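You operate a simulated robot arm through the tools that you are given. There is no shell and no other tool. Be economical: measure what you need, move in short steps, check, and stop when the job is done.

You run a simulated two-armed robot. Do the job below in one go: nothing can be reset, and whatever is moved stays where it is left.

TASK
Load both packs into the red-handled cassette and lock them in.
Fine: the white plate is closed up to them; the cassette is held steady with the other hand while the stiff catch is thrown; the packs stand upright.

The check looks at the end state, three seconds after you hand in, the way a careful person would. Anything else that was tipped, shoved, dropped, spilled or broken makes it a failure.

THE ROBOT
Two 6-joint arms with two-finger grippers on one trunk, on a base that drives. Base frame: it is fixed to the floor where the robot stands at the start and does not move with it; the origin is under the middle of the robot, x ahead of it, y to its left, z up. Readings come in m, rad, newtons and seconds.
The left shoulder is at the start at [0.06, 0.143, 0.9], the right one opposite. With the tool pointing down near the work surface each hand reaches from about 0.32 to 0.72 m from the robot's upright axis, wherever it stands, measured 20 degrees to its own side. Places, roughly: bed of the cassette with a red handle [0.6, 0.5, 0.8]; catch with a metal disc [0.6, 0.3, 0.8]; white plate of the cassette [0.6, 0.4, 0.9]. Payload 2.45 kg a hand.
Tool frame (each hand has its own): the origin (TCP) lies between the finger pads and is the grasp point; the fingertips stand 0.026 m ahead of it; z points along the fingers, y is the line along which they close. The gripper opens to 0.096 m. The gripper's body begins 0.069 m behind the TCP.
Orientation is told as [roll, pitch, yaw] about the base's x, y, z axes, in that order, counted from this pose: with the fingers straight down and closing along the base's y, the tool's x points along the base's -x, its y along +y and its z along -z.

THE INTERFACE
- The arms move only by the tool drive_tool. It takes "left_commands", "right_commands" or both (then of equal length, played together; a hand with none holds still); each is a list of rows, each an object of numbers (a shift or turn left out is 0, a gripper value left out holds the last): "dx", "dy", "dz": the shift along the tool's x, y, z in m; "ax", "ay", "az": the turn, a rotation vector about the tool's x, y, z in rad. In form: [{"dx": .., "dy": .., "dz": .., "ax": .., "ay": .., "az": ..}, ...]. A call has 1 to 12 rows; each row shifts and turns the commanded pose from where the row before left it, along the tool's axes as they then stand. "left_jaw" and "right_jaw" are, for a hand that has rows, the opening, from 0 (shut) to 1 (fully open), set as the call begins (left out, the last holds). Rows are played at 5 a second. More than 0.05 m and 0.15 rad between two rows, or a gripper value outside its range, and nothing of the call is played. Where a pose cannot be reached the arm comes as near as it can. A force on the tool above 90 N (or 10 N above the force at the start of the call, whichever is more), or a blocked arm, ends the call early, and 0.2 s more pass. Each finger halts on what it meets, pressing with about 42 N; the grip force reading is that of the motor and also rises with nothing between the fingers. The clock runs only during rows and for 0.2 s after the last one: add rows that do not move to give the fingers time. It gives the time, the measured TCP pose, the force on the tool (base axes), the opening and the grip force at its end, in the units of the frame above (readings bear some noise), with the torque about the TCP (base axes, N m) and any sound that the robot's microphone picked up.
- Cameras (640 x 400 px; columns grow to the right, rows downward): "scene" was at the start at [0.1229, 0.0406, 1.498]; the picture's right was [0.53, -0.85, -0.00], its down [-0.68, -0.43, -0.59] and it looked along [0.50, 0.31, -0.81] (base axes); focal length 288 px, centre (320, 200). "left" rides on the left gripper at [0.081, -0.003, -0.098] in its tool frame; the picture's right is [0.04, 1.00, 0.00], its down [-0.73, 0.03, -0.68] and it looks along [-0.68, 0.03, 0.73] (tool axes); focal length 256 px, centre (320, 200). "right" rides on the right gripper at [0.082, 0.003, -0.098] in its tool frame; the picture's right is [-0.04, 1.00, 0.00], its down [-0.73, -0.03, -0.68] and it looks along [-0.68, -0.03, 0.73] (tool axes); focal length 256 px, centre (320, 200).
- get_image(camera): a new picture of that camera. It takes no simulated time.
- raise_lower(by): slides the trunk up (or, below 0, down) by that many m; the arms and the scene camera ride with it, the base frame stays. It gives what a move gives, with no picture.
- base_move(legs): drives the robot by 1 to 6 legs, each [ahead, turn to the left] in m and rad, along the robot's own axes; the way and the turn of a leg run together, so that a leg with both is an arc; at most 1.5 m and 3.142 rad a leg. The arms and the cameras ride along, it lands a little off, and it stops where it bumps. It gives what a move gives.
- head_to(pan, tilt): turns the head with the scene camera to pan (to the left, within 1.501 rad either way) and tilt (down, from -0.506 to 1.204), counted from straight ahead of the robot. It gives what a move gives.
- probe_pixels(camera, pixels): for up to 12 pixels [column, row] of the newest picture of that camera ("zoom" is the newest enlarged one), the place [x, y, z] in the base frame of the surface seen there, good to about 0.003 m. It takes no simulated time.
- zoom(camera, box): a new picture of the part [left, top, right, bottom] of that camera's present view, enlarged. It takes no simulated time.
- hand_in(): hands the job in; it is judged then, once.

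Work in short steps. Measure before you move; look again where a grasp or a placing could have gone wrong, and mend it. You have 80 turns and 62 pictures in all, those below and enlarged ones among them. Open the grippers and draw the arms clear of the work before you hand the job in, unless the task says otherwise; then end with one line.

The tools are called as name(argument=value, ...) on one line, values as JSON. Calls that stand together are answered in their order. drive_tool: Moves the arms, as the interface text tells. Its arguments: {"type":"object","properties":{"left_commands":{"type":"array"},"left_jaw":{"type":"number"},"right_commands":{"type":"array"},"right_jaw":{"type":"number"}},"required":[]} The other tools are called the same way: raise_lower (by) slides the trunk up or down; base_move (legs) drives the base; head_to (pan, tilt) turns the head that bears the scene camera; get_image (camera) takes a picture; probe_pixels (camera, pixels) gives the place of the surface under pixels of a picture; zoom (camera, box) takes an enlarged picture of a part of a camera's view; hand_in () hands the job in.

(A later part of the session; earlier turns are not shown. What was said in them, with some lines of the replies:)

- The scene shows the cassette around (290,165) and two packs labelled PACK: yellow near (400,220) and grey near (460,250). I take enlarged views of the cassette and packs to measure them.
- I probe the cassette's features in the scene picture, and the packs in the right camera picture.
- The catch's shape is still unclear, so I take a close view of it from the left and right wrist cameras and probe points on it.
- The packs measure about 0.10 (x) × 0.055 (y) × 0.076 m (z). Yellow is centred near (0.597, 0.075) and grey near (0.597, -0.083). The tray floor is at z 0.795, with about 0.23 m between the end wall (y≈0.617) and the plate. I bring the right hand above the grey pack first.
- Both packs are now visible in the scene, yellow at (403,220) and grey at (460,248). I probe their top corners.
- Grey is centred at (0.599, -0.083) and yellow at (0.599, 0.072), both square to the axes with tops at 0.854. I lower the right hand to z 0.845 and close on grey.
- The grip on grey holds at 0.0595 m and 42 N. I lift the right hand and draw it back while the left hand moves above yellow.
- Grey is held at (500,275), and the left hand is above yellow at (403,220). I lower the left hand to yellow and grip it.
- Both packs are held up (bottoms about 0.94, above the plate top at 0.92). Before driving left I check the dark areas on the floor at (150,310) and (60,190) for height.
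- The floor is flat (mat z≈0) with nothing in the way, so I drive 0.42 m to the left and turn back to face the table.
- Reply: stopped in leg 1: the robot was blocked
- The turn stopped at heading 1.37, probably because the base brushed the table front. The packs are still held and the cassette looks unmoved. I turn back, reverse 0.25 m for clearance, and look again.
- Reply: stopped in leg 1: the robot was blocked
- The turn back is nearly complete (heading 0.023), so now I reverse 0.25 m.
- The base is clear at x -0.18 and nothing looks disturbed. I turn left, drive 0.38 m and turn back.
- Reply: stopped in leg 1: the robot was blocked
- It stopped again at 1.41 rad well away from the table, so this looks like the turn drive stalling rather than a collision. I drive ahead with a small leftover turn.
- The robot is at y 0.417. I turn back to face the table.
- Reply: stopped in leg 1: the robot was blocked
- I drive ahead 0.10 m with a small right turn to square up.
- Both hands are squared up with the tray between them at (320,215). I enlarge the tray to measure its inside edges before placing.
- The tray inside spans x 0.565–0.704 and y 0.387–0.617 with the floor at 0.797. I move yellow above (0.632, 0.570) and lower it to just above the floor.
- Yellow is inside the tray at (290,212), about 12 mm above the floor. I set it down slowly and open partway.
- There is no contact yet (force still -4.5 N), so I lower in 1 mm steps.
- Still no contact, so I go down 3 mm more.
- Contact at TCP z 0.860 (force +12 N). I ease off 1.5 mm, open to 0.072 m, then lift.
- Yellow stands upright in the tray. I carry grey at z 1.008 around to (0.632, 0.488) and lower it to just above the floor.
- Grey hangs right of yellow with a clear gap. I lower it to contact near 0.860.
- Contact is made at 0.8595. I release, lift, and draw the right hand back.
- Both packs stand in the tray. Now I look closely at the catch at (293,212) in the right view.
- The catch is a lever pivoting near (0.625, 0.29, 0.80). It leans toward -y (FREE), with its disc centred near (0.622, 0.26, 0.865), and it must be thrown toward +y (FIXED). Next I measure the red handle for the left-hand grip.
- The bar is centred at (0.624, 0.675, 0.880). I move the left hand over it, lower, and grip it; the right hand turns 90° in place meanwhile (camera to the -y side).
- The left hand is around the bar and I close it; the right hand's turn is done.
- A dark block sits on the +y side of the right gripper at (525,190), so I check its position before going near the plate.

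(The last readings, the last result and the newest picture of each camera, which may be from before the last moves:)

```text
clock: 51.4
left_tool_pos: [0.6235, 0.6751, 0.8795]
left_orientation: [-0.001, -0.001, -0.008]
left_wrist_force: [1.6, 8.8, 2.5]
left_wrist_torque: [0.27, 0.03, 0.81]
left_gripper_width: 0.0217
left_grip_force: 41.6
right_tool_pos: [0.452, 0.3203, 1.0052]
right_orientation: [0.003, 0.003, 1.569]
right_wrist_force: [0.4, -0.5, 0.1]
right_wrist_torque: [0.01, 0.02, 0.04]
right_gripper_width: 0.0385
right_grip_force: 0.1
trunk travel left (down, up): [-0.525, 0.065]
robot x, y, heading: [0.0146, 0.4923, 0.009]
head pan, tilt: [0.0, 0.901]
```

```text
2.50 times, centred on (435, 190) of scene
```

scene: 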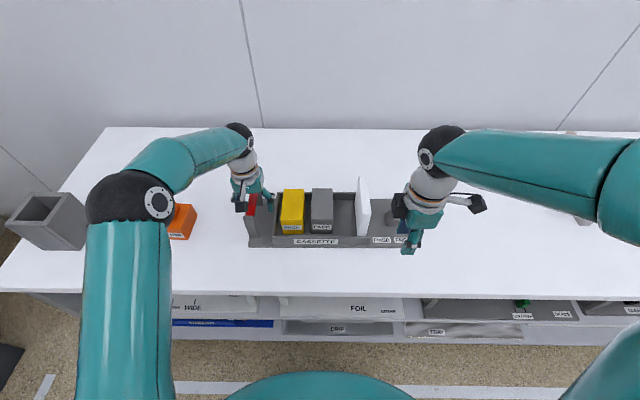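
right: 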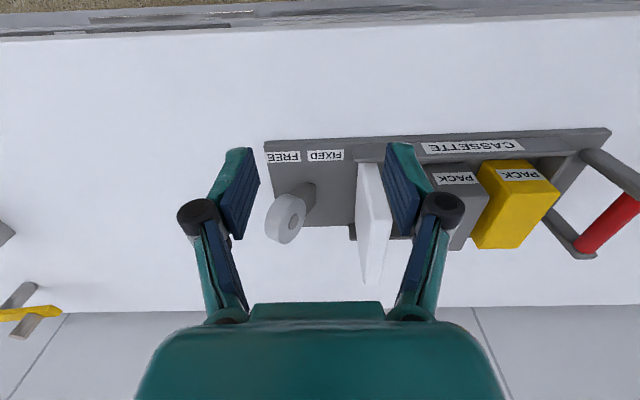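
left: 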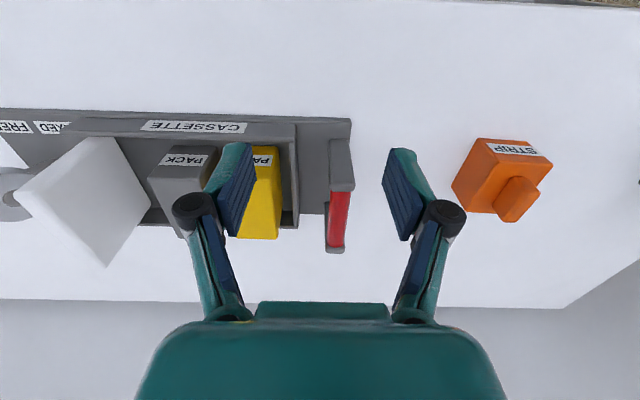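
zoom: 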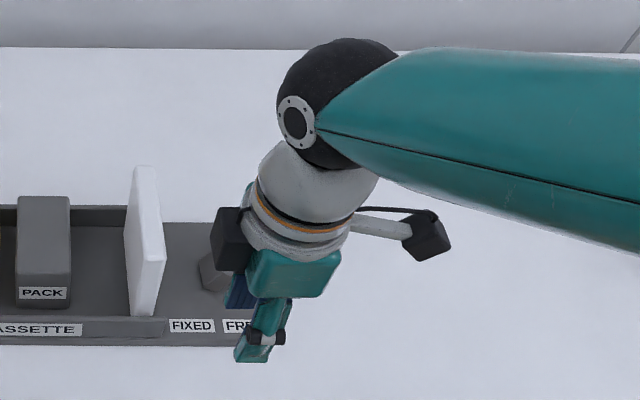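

That block is 0.083 m above the TCP and reaches 0.05 m toward +y, so with the TCP at z 0.855 it clears the plate top (0.922) by about 15 mm. I move the right hand behind the plate at (0.632, 0.332) and lower it.

drive_tool(right_commands=[{"dy": -0.045, "dx": -0.003}, {"dy": -0.045, "dx": -0.003}, {"dy": -0.045, "dx": -0.003}, {"dy": -0.045, "dx": -0.003}, {}, {"dz": 0.04}, {"dz": 0.04}, {"dz": 0.04}, {"dz": 0.03}, {}])

zoom(camera="scene", box=[220, 140, 440, 260])

```text
clock: 53.6
left_tool_pos: [0.625, 0.6741, 0.8797]
left_orientation: [-0.001, 0.001, -0.008]
left_wrist_force: [1.7, 0.4, 3.2]
left_wrist_torque: [0.24, -0.14, 0.64]
left_gripper_width: 0.0217
left_grip_force: 41.9
right_tool_pos: [0.6305, 0.3317, 0.8549]
right_orientation: [0.002, 0.0, 1.568]
right_wrist_force: [-0.6, -1.1, -0.6]
right_wrist_torque: [0.0, 0.0, 0.0]
right_gripper_width: 0.0384
right_grip_force: 0.0
trunk travel left (down, up): [-0.525, 0.065]
robot x, y, heading: [0.0106, 0.4903, 0.002]
head pan, tilt: [0.0, 0.901]
```

```text
2.91 times, centred on (330, 200) of scene
```

zoom: 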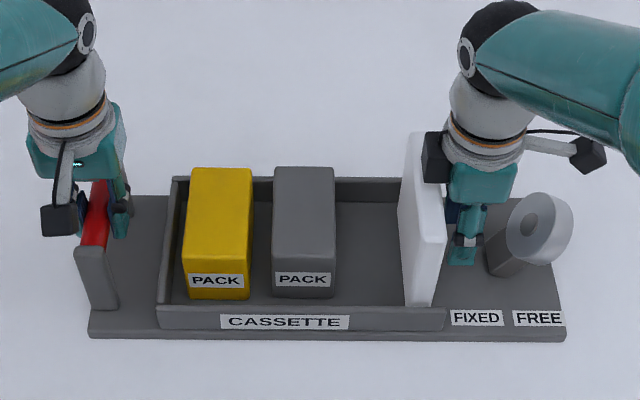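

The right hand is behind the plate, clear of the disc. I push the plate toward +y, first by 0.07 m.

drive_tool(right_commands=[{"dx": -0.01}, {"dx": -0.01}, {"dx": -0.01}, {"dx": -0.01}, {"dx": -0.01}, {"dx": -0.01}, {"dx": -0.01}, {}])

zoom(camera="scene", box=[220, 140, 440, 260])

```text
clock: 55.4
left_tool_pos: [0.6233, 0.6735, 0.8801]
left_orientation: [0.001, 0.001, -0.008]
left_wrist_force: [2.5, 0.9, 4.0]
left_wrist_torque: [0.24, 0.01, 0.63]
left_gripper_width: 0.0216
left_grip_force: 42.3
right_tool_pos: [0.6306, 0.4007, 0.854]
right_orientation: [0.005, 0.001, 1.571]
right_wrist_force: [0.2, -1.2, 0.8]
right_wrist_torque: [0.05, -0.01, -0.06]
right_gripper_width: 0.0385
right_grip_force: 0.0
trunk travel left (down, up): [-0.525, 0.065]
robot x, y, heading: [0.0126, 0.4894, 0.006]
head pan, tilt: [0.0, 0.901]
```

```text
2.91 times, centred on (330, 200) of scene
```

zoom: 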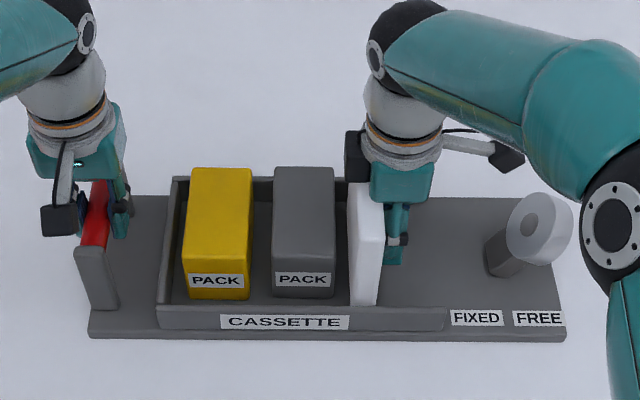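

The plate slides smoothly without yawing and is close to grey. I continue 0.05 m.

drive_tool(right_commands=[{"dx": -0.008}, {"dx": -0.008}, {"dx": -0.008}, {"dx": -0.008}, {"dx": -0.008}, {"dx": -0.008}, {}])

zoom(camera="scene", box=[220, 140, 440, 260])

```text
clock: 57.0
left_tool_pos: [0.6239, 0.6746, 0.88]
left_orientation: [-0.001, 0.002, -0.007]
left_wrist_force: [3.4, 2.0, 5.2]
left_wrist_torque: [0.29, 0.02, 0.64]
left_gripper_width: 0.0218
left_grip_force: 41.9
right_tool_pos: [0.6307, 0.45, 0.8546]
right_orientation: [0.002, -0.002, 1.569]
right_wrist_force: [1.1, -1.7, -0.3]
right_wrist_torque: [0.1, 0.06, -0.07]
right_gripper_width: 0.0387
right_grip_force: 0.2
trunk travel left (down, up): [-0.525, 0.065]
robot x, y, heading: [0.0137, 0.4906, 0.004]
head pan, tilt: [0.0, 0.901]
```

```text
2.91 times, centred on (330, 200) of scene
```

zoom: 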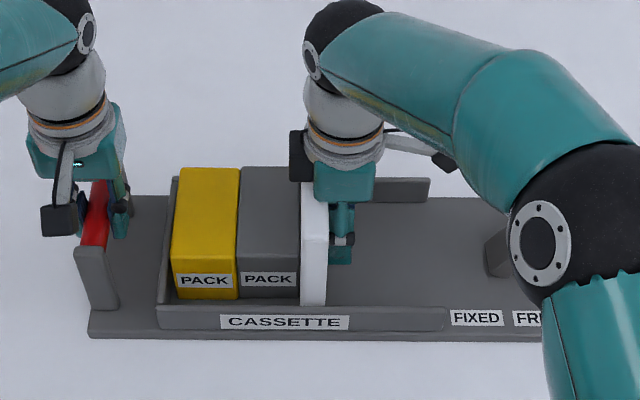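

The packs are together and yellow is near the end wall. I push on in 2 mm steps, watching for a rise in force.

drive_tool(right_commands=[{"dx": -0.002}, {"dx": -0.002}, {"dx": -0.002}, {"dx": -0.002}, {}])

```text
clock: 58.2
left_tool_pos: [0.6246, 0.6737, 0.8801]
left_orientation: [0.002, 0.002, -0.007]
left_wrist_force: [3.1, 4.8, 3.3]
left_wrist_torque: [0.2, -0.19, 0.65]
left_gripper_width: 0.0216
left_grip_force: 42.1
right_tool_pos: [0.632, 0.456, 0.8552]
right_orientation: [0.003, 0.001, 1.567]
right_wrist_force: [-1.7, -8.7, -0.9]
right_wrist_torque: [0.46, -0.09, 0.17]
right_gripper_width: 0.0384
right_grip_force: 0.0
trunk travel left (down, up): [-0.525, 0.065]
robot x, y, heading: [0.0131, 0.4914, 0.01]
head pan, tilt: [0.0, 0.901]
```

Force is rising (-8.7 N). I push a few more millimetres and look.

drive_tool(right_commands=[{"dx": -0.001}, {"dx": -0.001}, {"dx": -0.001}, {}])

zoom(camera="scene", box=[250, 170, 380, 260])

```text
clock: 59.2
left_tool_pos: [0.6247, 0.6749, 0.8794]
left_orientation: [0.003, 0.0, -0.006]
left_wrist_force: [6.9, 21.9, -0.6]
left_wrist_torque: [0.23, 0.35, 0.86]
left_gripper_width: 0.0214
left_grip_force: 41.7
right_tool_pos: [0.6312, 0.4585, 0.8557]
right_orientation: [0.002, 0.001, 1.568]
right_wrist_force: [-7.3, -30.1, 6.0]
right_wrist_torque: [1.62, -0.3, 0.54]
right_gripper_width: 0.0386
right_grip_force: 0.1
trunk travel left (down, up): [-0.525, 0.065]
robot x, y, heading: [0.0122, 0.4904, 0.004]
head pan, tilt: [0.0, 0.901]
```

```text
4.44 times, centred on (315, 215) of scene
```

zoom: 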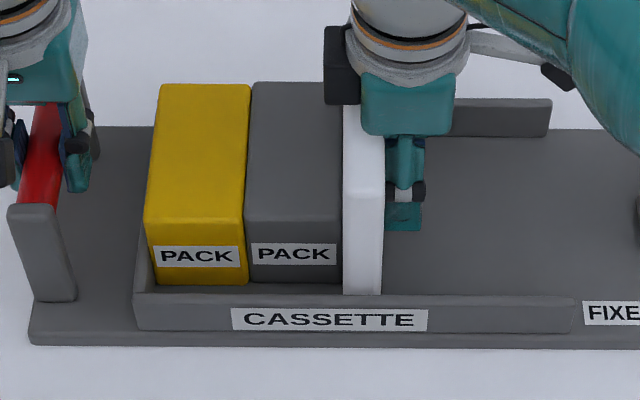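

The stack is firmly closed (30 N reaction, carried by the left hand). I back the right hand off, lift, and go to the -y side of the catch.

drive_tool(right_commands=[{"dx": 0.003}, {"dx": 0.012}, {"dz": -0.04}, {"dz": -0.04}, {"dz": -0.04}, {"dx": 0.045}, {"dx": 0.045}, {"dx": 0.045}, {"dx": 0.045}, {"dx": 0.045}, {"dx": 0.04}, {}], right_jaw=0.4)

zoom(camera="scene", box=[230, 150, 450, 260])

get_image(camera="right")

```text
clock: 61.8
left_tool_pos: [0.6251, 0.6738, 0.879]
left_orientation: [0.001, 0.001, -0.006]
left_wrist_force: [-1.4, -6.6, 0.3]
left_wrist_torque: [0.1, -0.06, 0.42]
left_gripper_width: 0.0214
left_grip_force: 42.2
right_tool_pos: [0.631, 0.1776, 0.9749]
right_orientation: [0.004, -0.001, 1.568]
right_wrist_force: [-0.1, 0.0, -0.5]
right_wrist_torque: [0.03, 0.04, 0.01]
right_gripper_width: 0.0383
right_grip_force: 0.1
trunk travel left (down, up): [-0.525, 0.065]
robot x, y, heading: [0.0083, 0.4926, 0.007]
head pan, tilt: [0.0, 0.901]
```

```text
2.91 times, centred on (340, 205) of scene
```

zoom: 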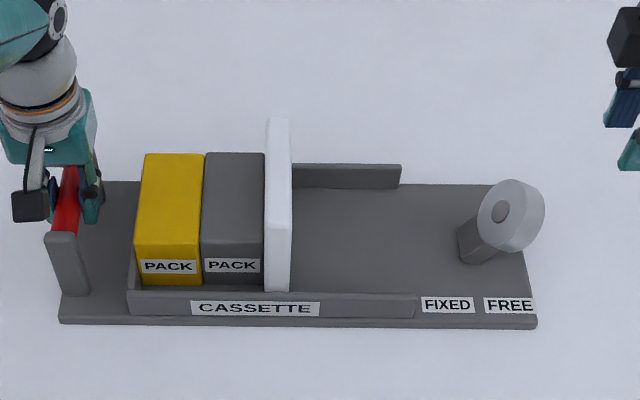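

```text
28 pictures are left
```

right: 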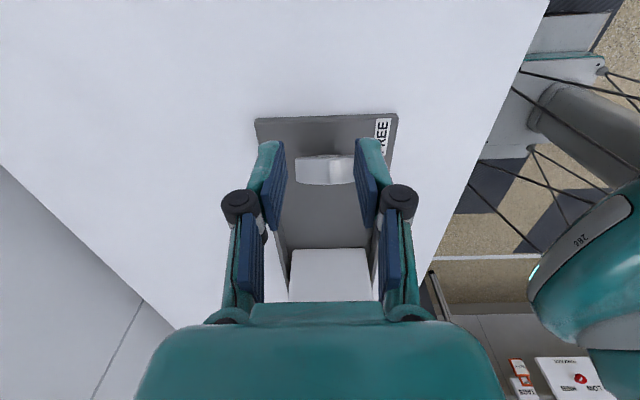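

The plate stayed against the packs. I probe the disc from both views for the contact points.

probe_pixels(camera="zoom", pixels=[[500, 212], [490, 235], [505, 187], [535, 190], [540, 225], [525, 245], [465, 235], [470, 255], [490, 262], [515, 182], [280, 200], [255, 220]])

probe_pixels(camera="right", pixels=[[325, 160], [325, 172], [325, 182], [300, 170], [350, 168], [310, 182], [340, 180]])

```text
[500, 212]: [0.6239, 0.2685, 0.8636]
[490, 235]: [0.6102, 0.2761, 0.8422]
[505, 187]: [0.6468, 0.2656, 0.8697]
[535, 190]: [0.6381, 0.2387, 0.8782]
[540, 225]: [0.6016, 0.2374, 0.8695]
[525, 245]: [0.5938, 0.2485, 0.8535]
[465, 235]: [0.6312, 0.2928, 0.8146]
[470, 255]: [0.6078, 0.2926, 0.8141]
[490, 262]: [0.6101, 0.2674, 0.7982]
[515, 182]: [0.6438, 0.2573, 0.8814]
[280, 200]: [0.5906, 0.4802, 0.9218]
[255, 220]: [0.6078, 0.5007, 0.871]
```

```text
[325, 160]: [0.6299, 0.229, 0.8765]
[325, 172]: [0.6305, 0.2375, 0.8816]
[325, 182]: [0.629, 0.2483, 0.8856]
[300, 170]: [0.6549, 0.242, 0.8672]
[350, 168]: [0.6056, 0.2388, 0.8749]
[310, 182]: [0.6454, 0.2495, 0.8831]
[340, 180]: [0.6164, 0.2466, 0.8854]
```

The disc's rear upper rim is at y≈0.23, z≈0.877, and its centre is at x≈0.626. I close the right fingers, lower to z 0.880, and approach to just short of contact.

drive_tool(right_commands=[{"dy": 0.005}, {"dz": 0.0475}, {"dz": 0.0475}, {}, {"dx": -0.015}, {"dx": -0.015}, {}], right_jaw=0)

zoom(camera="scene", box=[330, 150, 450, 260])

```text
clock: 63.4
left_tool_pos: [0.6236, 0.6736, 0.8797]
left_orientation: [0.001, 0.002, -0.007]
left_wrist_force: [-0.7, -1.8, -0.2]
left_wrist_torque: [0.27, 0.11, 0.43]
left_gripper_width: 0.0216
left_grip_force: 41.7
right_tool_pos: [0.6262, 0.2112, 0.8794]
right_orientation: [0.003, -0.001, 1.57]
right_wrist_force: [1.0, -0.9, 0.8]
right_wrist_torque: [0.02, -0.03, 0.01]
right_gripper_width: 0.0
right_grip_force: 28.5
trunk travel left (down, up): [-0.525, 0.065]
robot x, y, heading: [0.0128, 0.4917, 0.009]
head pan, tilt: [0.0, 0.901]
```

```text
3.64 times, centred on (390, 205) of scene
```

zoom: 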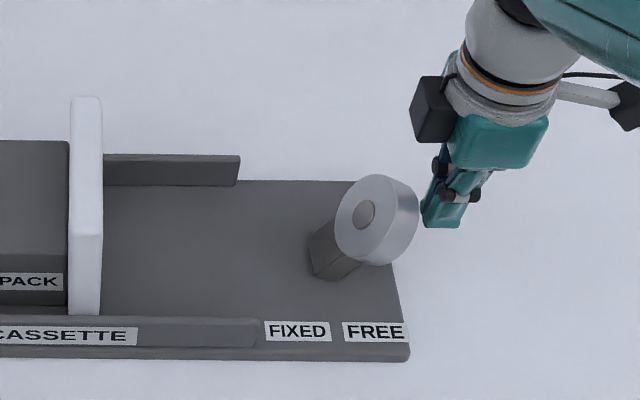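

The closed fingers are right behind the disc and the left hand still grips the handle. I begin throwing the catch with 5 mm steps toward +y.

drive_tool(right_commands=[{"dx": -0.005}, {"dx": -0.005}, {"dx": -0.005}, {"dx": -0.005}, {"dx": -0.005}, {}])

zoom(camera="scene", box=[330, 150, 450, 260])

```text
clock: 64.8
left_tool_pos: [0.624, 0.6757, 0.8792]
left_orientation: [0.002, 0.003, -0.007]
left_wrist_force: [0.4, 19.7, -0.1]
left_wrist_torque: [0.31, -0.06, 0.46]
left_gripper_width: 0.0215
left_grip_force: 42.0
right_tool_pos: [0.6258, 0.2346, 0.8797]
right_orientation: [0.002, 0.001, 1.566]
right_wrist_force: [-0.3, -14.6, 6.5]
right_wrist_torque: [0.14, -0.01, -0.06]
right_gripper_width: 0.0064
right_grip_force: 28.3
trunk travel left (down, up): [-0.525, 0.065]
robot x, y, heading: [0.0117, 0.4931, 0.011]
head pan, tilt: [0.0, 0.901]
```

```text
3.64 times, centred on (390, 205) of scene
```

zoom: 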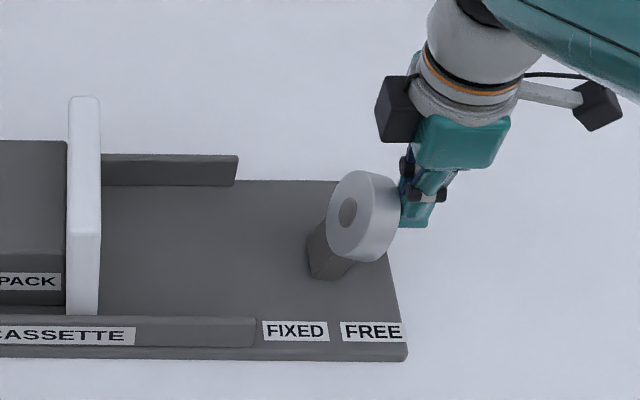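

The lever is turning at about 15 N, with the reaction carried by the left hand. I continue 30 mm.

drive_tool(right_commands=[{"dx": -0.005}, {"dx": -0.005}, {"dx": -0.005}, {"dx": -0.005}, {"dx": -0.005}, {"dx": -0.005}, {}])

zoom(camera="scene", box=[330, 150, 450, 260])

```text
clock: 66.4
left_tool_pos: [0.6239, 0.6773, 0.8793]
left_orientation: [0.003, 0.002, -0.007]
left_wrist_force: [3.6, 18.8, -0.1]
left_wrist_torque: [0.28, 0.39, 0.7]
left_gripper_width: 0.0217
left_grip_force: 42.0
right_tool_pos: [0.6248, 0.2648, 0.8808]
right_orientation: [0.002, 0.003, 1.568]
right_wrist_force: [-2.7, -19.8, 9.7]
right_wrist_torque: [-0.33, 0.09, 0.01]
right_gripper_width: 0.0061
right_grip_force: 28.8
trunk travel left (down, up): [-0.525, 0.065]
robot x, y, heading: [0.0095, 0.4932, 0.006]
head pan, tilt: [0.0, 0.901]
```

```text
3.64 times, centred on (390, 205) of scene
```

zoom: 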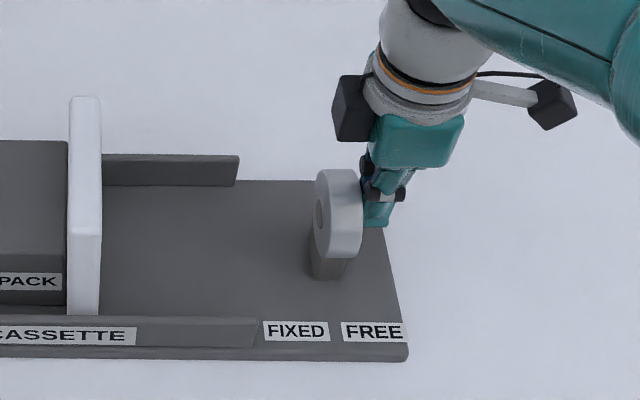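

The lever is nearly upright. I continue another 30 mm.

drive_tool(right_commands=[{"dx": -0.005}, {"dx": -0.005}, {"dx": -0.005}, {"dx": -0.005}, {"dx": -0.005}, {"dx": -0.005}, {}])

zoom(camera="scene", box=[330, 150, 450, 260])

```text
clock: 68.0
left_tool_pos: [0.6252, 0.6759, 0.8791]
left_orientation: [0.004, 0.003, -0.007]
left_wrist_force: [0.5, 23.8, -0.1]
left_wrist_torque: [0.24, 0.5, 0.51]
left_gripper_width: 0.0214
left_grip_force: 42.1
right_tool_pos: [0.6253, 0.2907, 0.8794]
right_orientation: [0.003, 0.009, 1.568]
right_wrist_force: [-0.9, -32.8, 4.3]
right_wrist_torque: [-0.76, 0.04, -0.02]
right_gripper_width: 0.0059
right_grip_force: 28.0
trunk travel left (down, up): [-0.525, 0.065]
robot x, y, heading: [0.0139, 0.4929, 0.007]
head pan, tilt: [0.0, 0.901]
```

```text
3.64 times, centred on (390, 205) of scene
```

zoom: 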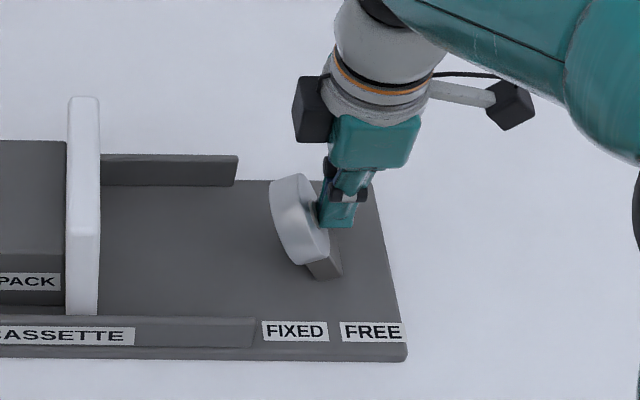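

The lever is well past centre toward FIXED. I push a bit more to find its end stop.

drive_tool(right_commands=[{"dx": -0.004}, {"dx": -0.004}, {"dx": -0.004}, {}])

zoom(camera="scene", box=[330, 150, 450, 260])

```text
clock: 69.0
left_tool_pos: [0.6233, 0.6787, 0.8793]
left_orientation: [0.01, 0.002, -0.005]
left_wrist_force: [-0.1, 43.9, 0.2]
left_wrist_torque: [0.31, 0.24, 0.48]
left_gripper_width: 0.0215
left_grip_force: 42.0
right_tool_pos: [0.627, 0.297, 0.88]
right_orientation: [-0.002, 0.014, 1.567]
right_wrist_force: [0.8, -55.5, 19.0]
right_wrist_torque: [-1.16, 0.18, -0.14]
right_gripper_width: 0.0058
right_grip_force: 28.9
trunk travel left (down, up): [-0.525, 0.065]
robot x, y, heading: [0.0139, 0.4909, 0.007]
head pan, tilt: [0.0, 0.901]
```

```text
3.64 times, centred on (390, 205) of scene
```

zoom: 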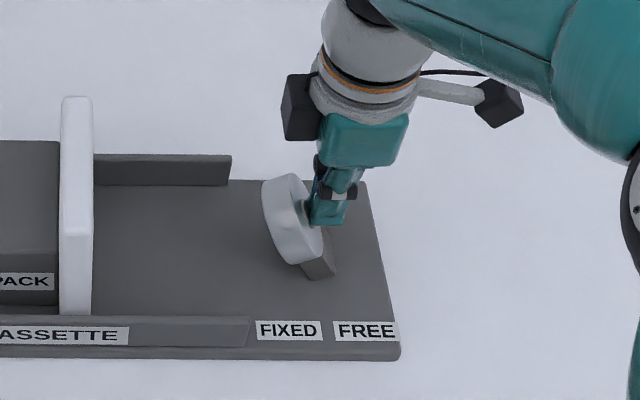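

The force jumped to 55 N while the lever angle stayed the same, which points to the end stop. I back the right hand off 40 mm and check the lever stays.

drive_tool(right_commands=[{"dx": 0.005}, {"dx": 0.015}, {"dx": 0.03}, {"dx": 0.03}, {}])

zoom(camera="scene", box=[330, 150, 450, 260])

probe_pixels(camera="zoom", pixels=[[275, 190], [295, 180], [315, 210], [322, 235], [300, 255], [280, 225], [325, 265], [325, 245], [80, 200], [78, 110], [270, 180], [35, 280]])

```text
clock: 70.2
left_tool_pos: [0.6241, 0.672, 0.8798]
left_orientation: [0.0, 0.003, -0.008]
left_wrist_force: [-0.7, -6.9, -1.3]
left_wrist_torque: [-0.05, -1.13, -0.65]
left_gripper_width: 0.0214
left_grip_force: 41.6
right_tool_pos: [0.6257, 0.2261, 0.8794]
right_orientation: [0.003, 0.0, 1.568]
right_wrist_force: [0.1, 0.8, 0.6]
right_wrist_torque: [-0.03, -0.03, 0.02]
right_gripper_width: 0.0
right_grip_force: 28.4
trunk travel left (down, up): [-0.525, 0.065]
robot x, y, heading: [0.014, 0.4899, 0.009]
head pan, tilt: [0.0, 0.901]
```

```text
3.64 times, centred on (390, 205) of scene
```

zoom: 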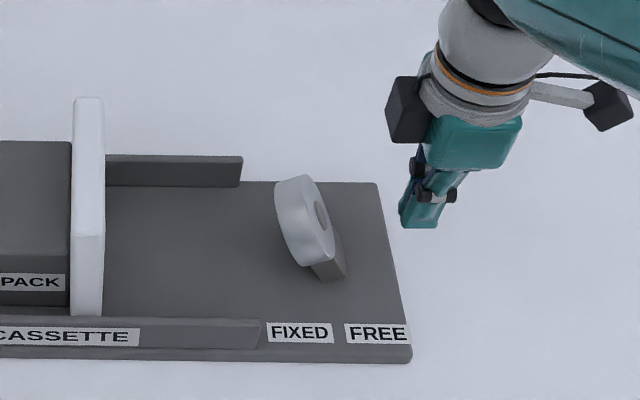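

```text
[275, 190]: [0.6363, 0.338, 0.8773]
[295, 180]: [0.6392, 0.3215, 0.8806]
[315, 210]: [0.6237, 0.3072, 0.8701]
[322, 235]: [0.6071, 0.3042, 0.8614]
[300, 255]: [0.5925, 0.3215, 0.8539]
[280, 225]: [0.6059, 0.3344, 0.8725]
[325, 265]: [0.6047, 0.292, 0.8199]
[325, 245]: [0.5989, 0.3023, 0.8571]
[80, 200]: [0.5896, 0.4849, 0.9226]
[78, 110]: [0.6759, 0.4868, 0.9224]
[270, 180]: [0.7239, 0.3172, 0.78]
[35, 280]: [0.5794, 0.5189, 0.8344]
```

The lever stays at FIXED: the hub at y 0.307 mirrors its FREE position about the pivot, so it is fully thrown. I check the plate, packs and end wall up close.

zoom(camera="scene", box=[250, 175, 370, 255])

```text
5.00 times, centred on (310, 215) of scene
```

zoom: 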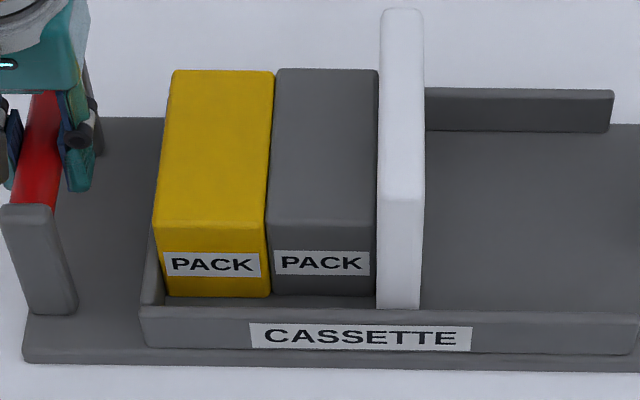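

The packs are snug between the end wall and the plate, upright. I open the left hand and lift both hands clear, straight up.

drive_tool(left_commands=[{}, {}, {}, {}], left_jaw=0.7)

drive_tool(left_commands=[{"dz": -0.02}, {"dz": -0.04}, {"dz": -0.04}, {"dz": -0.03}, {"dx": 0.045}, {"dx": 0.045}, {"dx": 0.045}, {}], left_jaw=0.7, right_commands=[{"dx": 0.03}, {"dz": -0.04}, {"dz": -0.04}, {"dz": -0.04}, {"dy": 0.045}, {"dy": 0.045}, {"dy": 0.045}, {}], right_jaw=0.6)

get_image(camera="scene")

zoom(camera="scene", box=[220, 160, 440, 260])

```text
clock: 71.2
left_tool_pos: [0.6255, 0.6755, 0.8801]
left_orientation: [0.0, 0.002, -0.007]
left_wrist_force: [-0.2, 0.1, -0.1]
left_wrist_torque: [-0.01, 0.01, -0.01]
left_gripper_width: 0.0674
left_grip_force: 0.0
right_tool_pos: [0.6252, 0.2269, 0.8791]
right_orientation: [0.003, 0.001, 1.568]
right_wrist_force: [1.1, 0.5, 0.2]
right_wrist_torque: [0.02, -0.01, -0.01]
right_gripper_width: 0.0
right_grip_force: 28.9
trunk travel left (down, up): [-0.525, 0.065]
robot x, y, heading: [0.0146, 0.493, 0.008]
head pan, tilt: [0.0, 0.901]
```

```text
clock: 73.0
left_tool_pos: [0.4924, 0.6758, 1.0092]
left_orientation: [0.0, 0.004, -0.007]
left_wrist_force: [0.8, -0.1, -1.2]
left_wrist_torque: [-0.02, 0.04, 0.04]
left_gripper_width: 0.0673
left_grip_force: 0.1
right_tool_pos: [0.4926, 0.1979, 0.9985]
right_orientation: [0.006, 0.0, 1.567]
right_wrist_force: [0.7, 0.2, -0.5]
right_wrist_torque: [-0.03, 0.01, -0.04]
right_gripper_width: 0.0577
right_grip_force: 0.0
trunk travel left (down, up): [-0.525, 0.065]
robot x, y, heading: [0.0111, 0.4892, 0.007]
head pan, tilt: [0.0, 0.901]
```

```text
20 pictures are left
```

scene: 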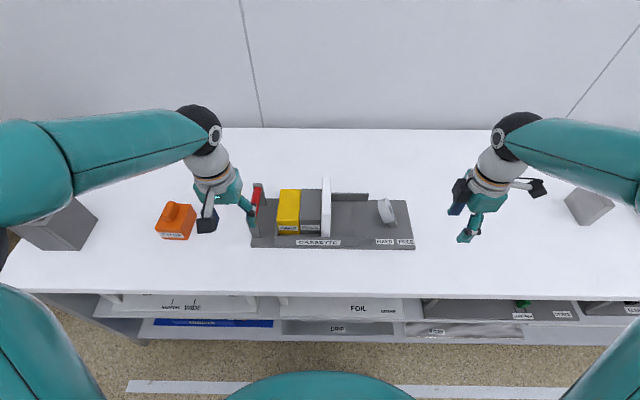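

```text
2.91 times, centred on (330, 210) of scene
```

zoom: 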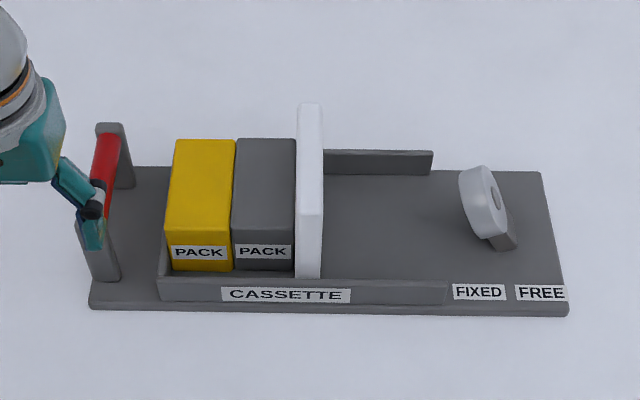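

Both packs are upright and snug against the plate, the catch leans to FIXED, the hands are open and clear, and nothing else has moved. I hand in.

hand_in()

```text
The job is handed in.
```

Both packs stand upright in the red-handled cassette with the white plate closed up to them. The left hand held the handle while I threw the catch to its FIXED end stop; I didn't push on the plate afterwards to test the lock.
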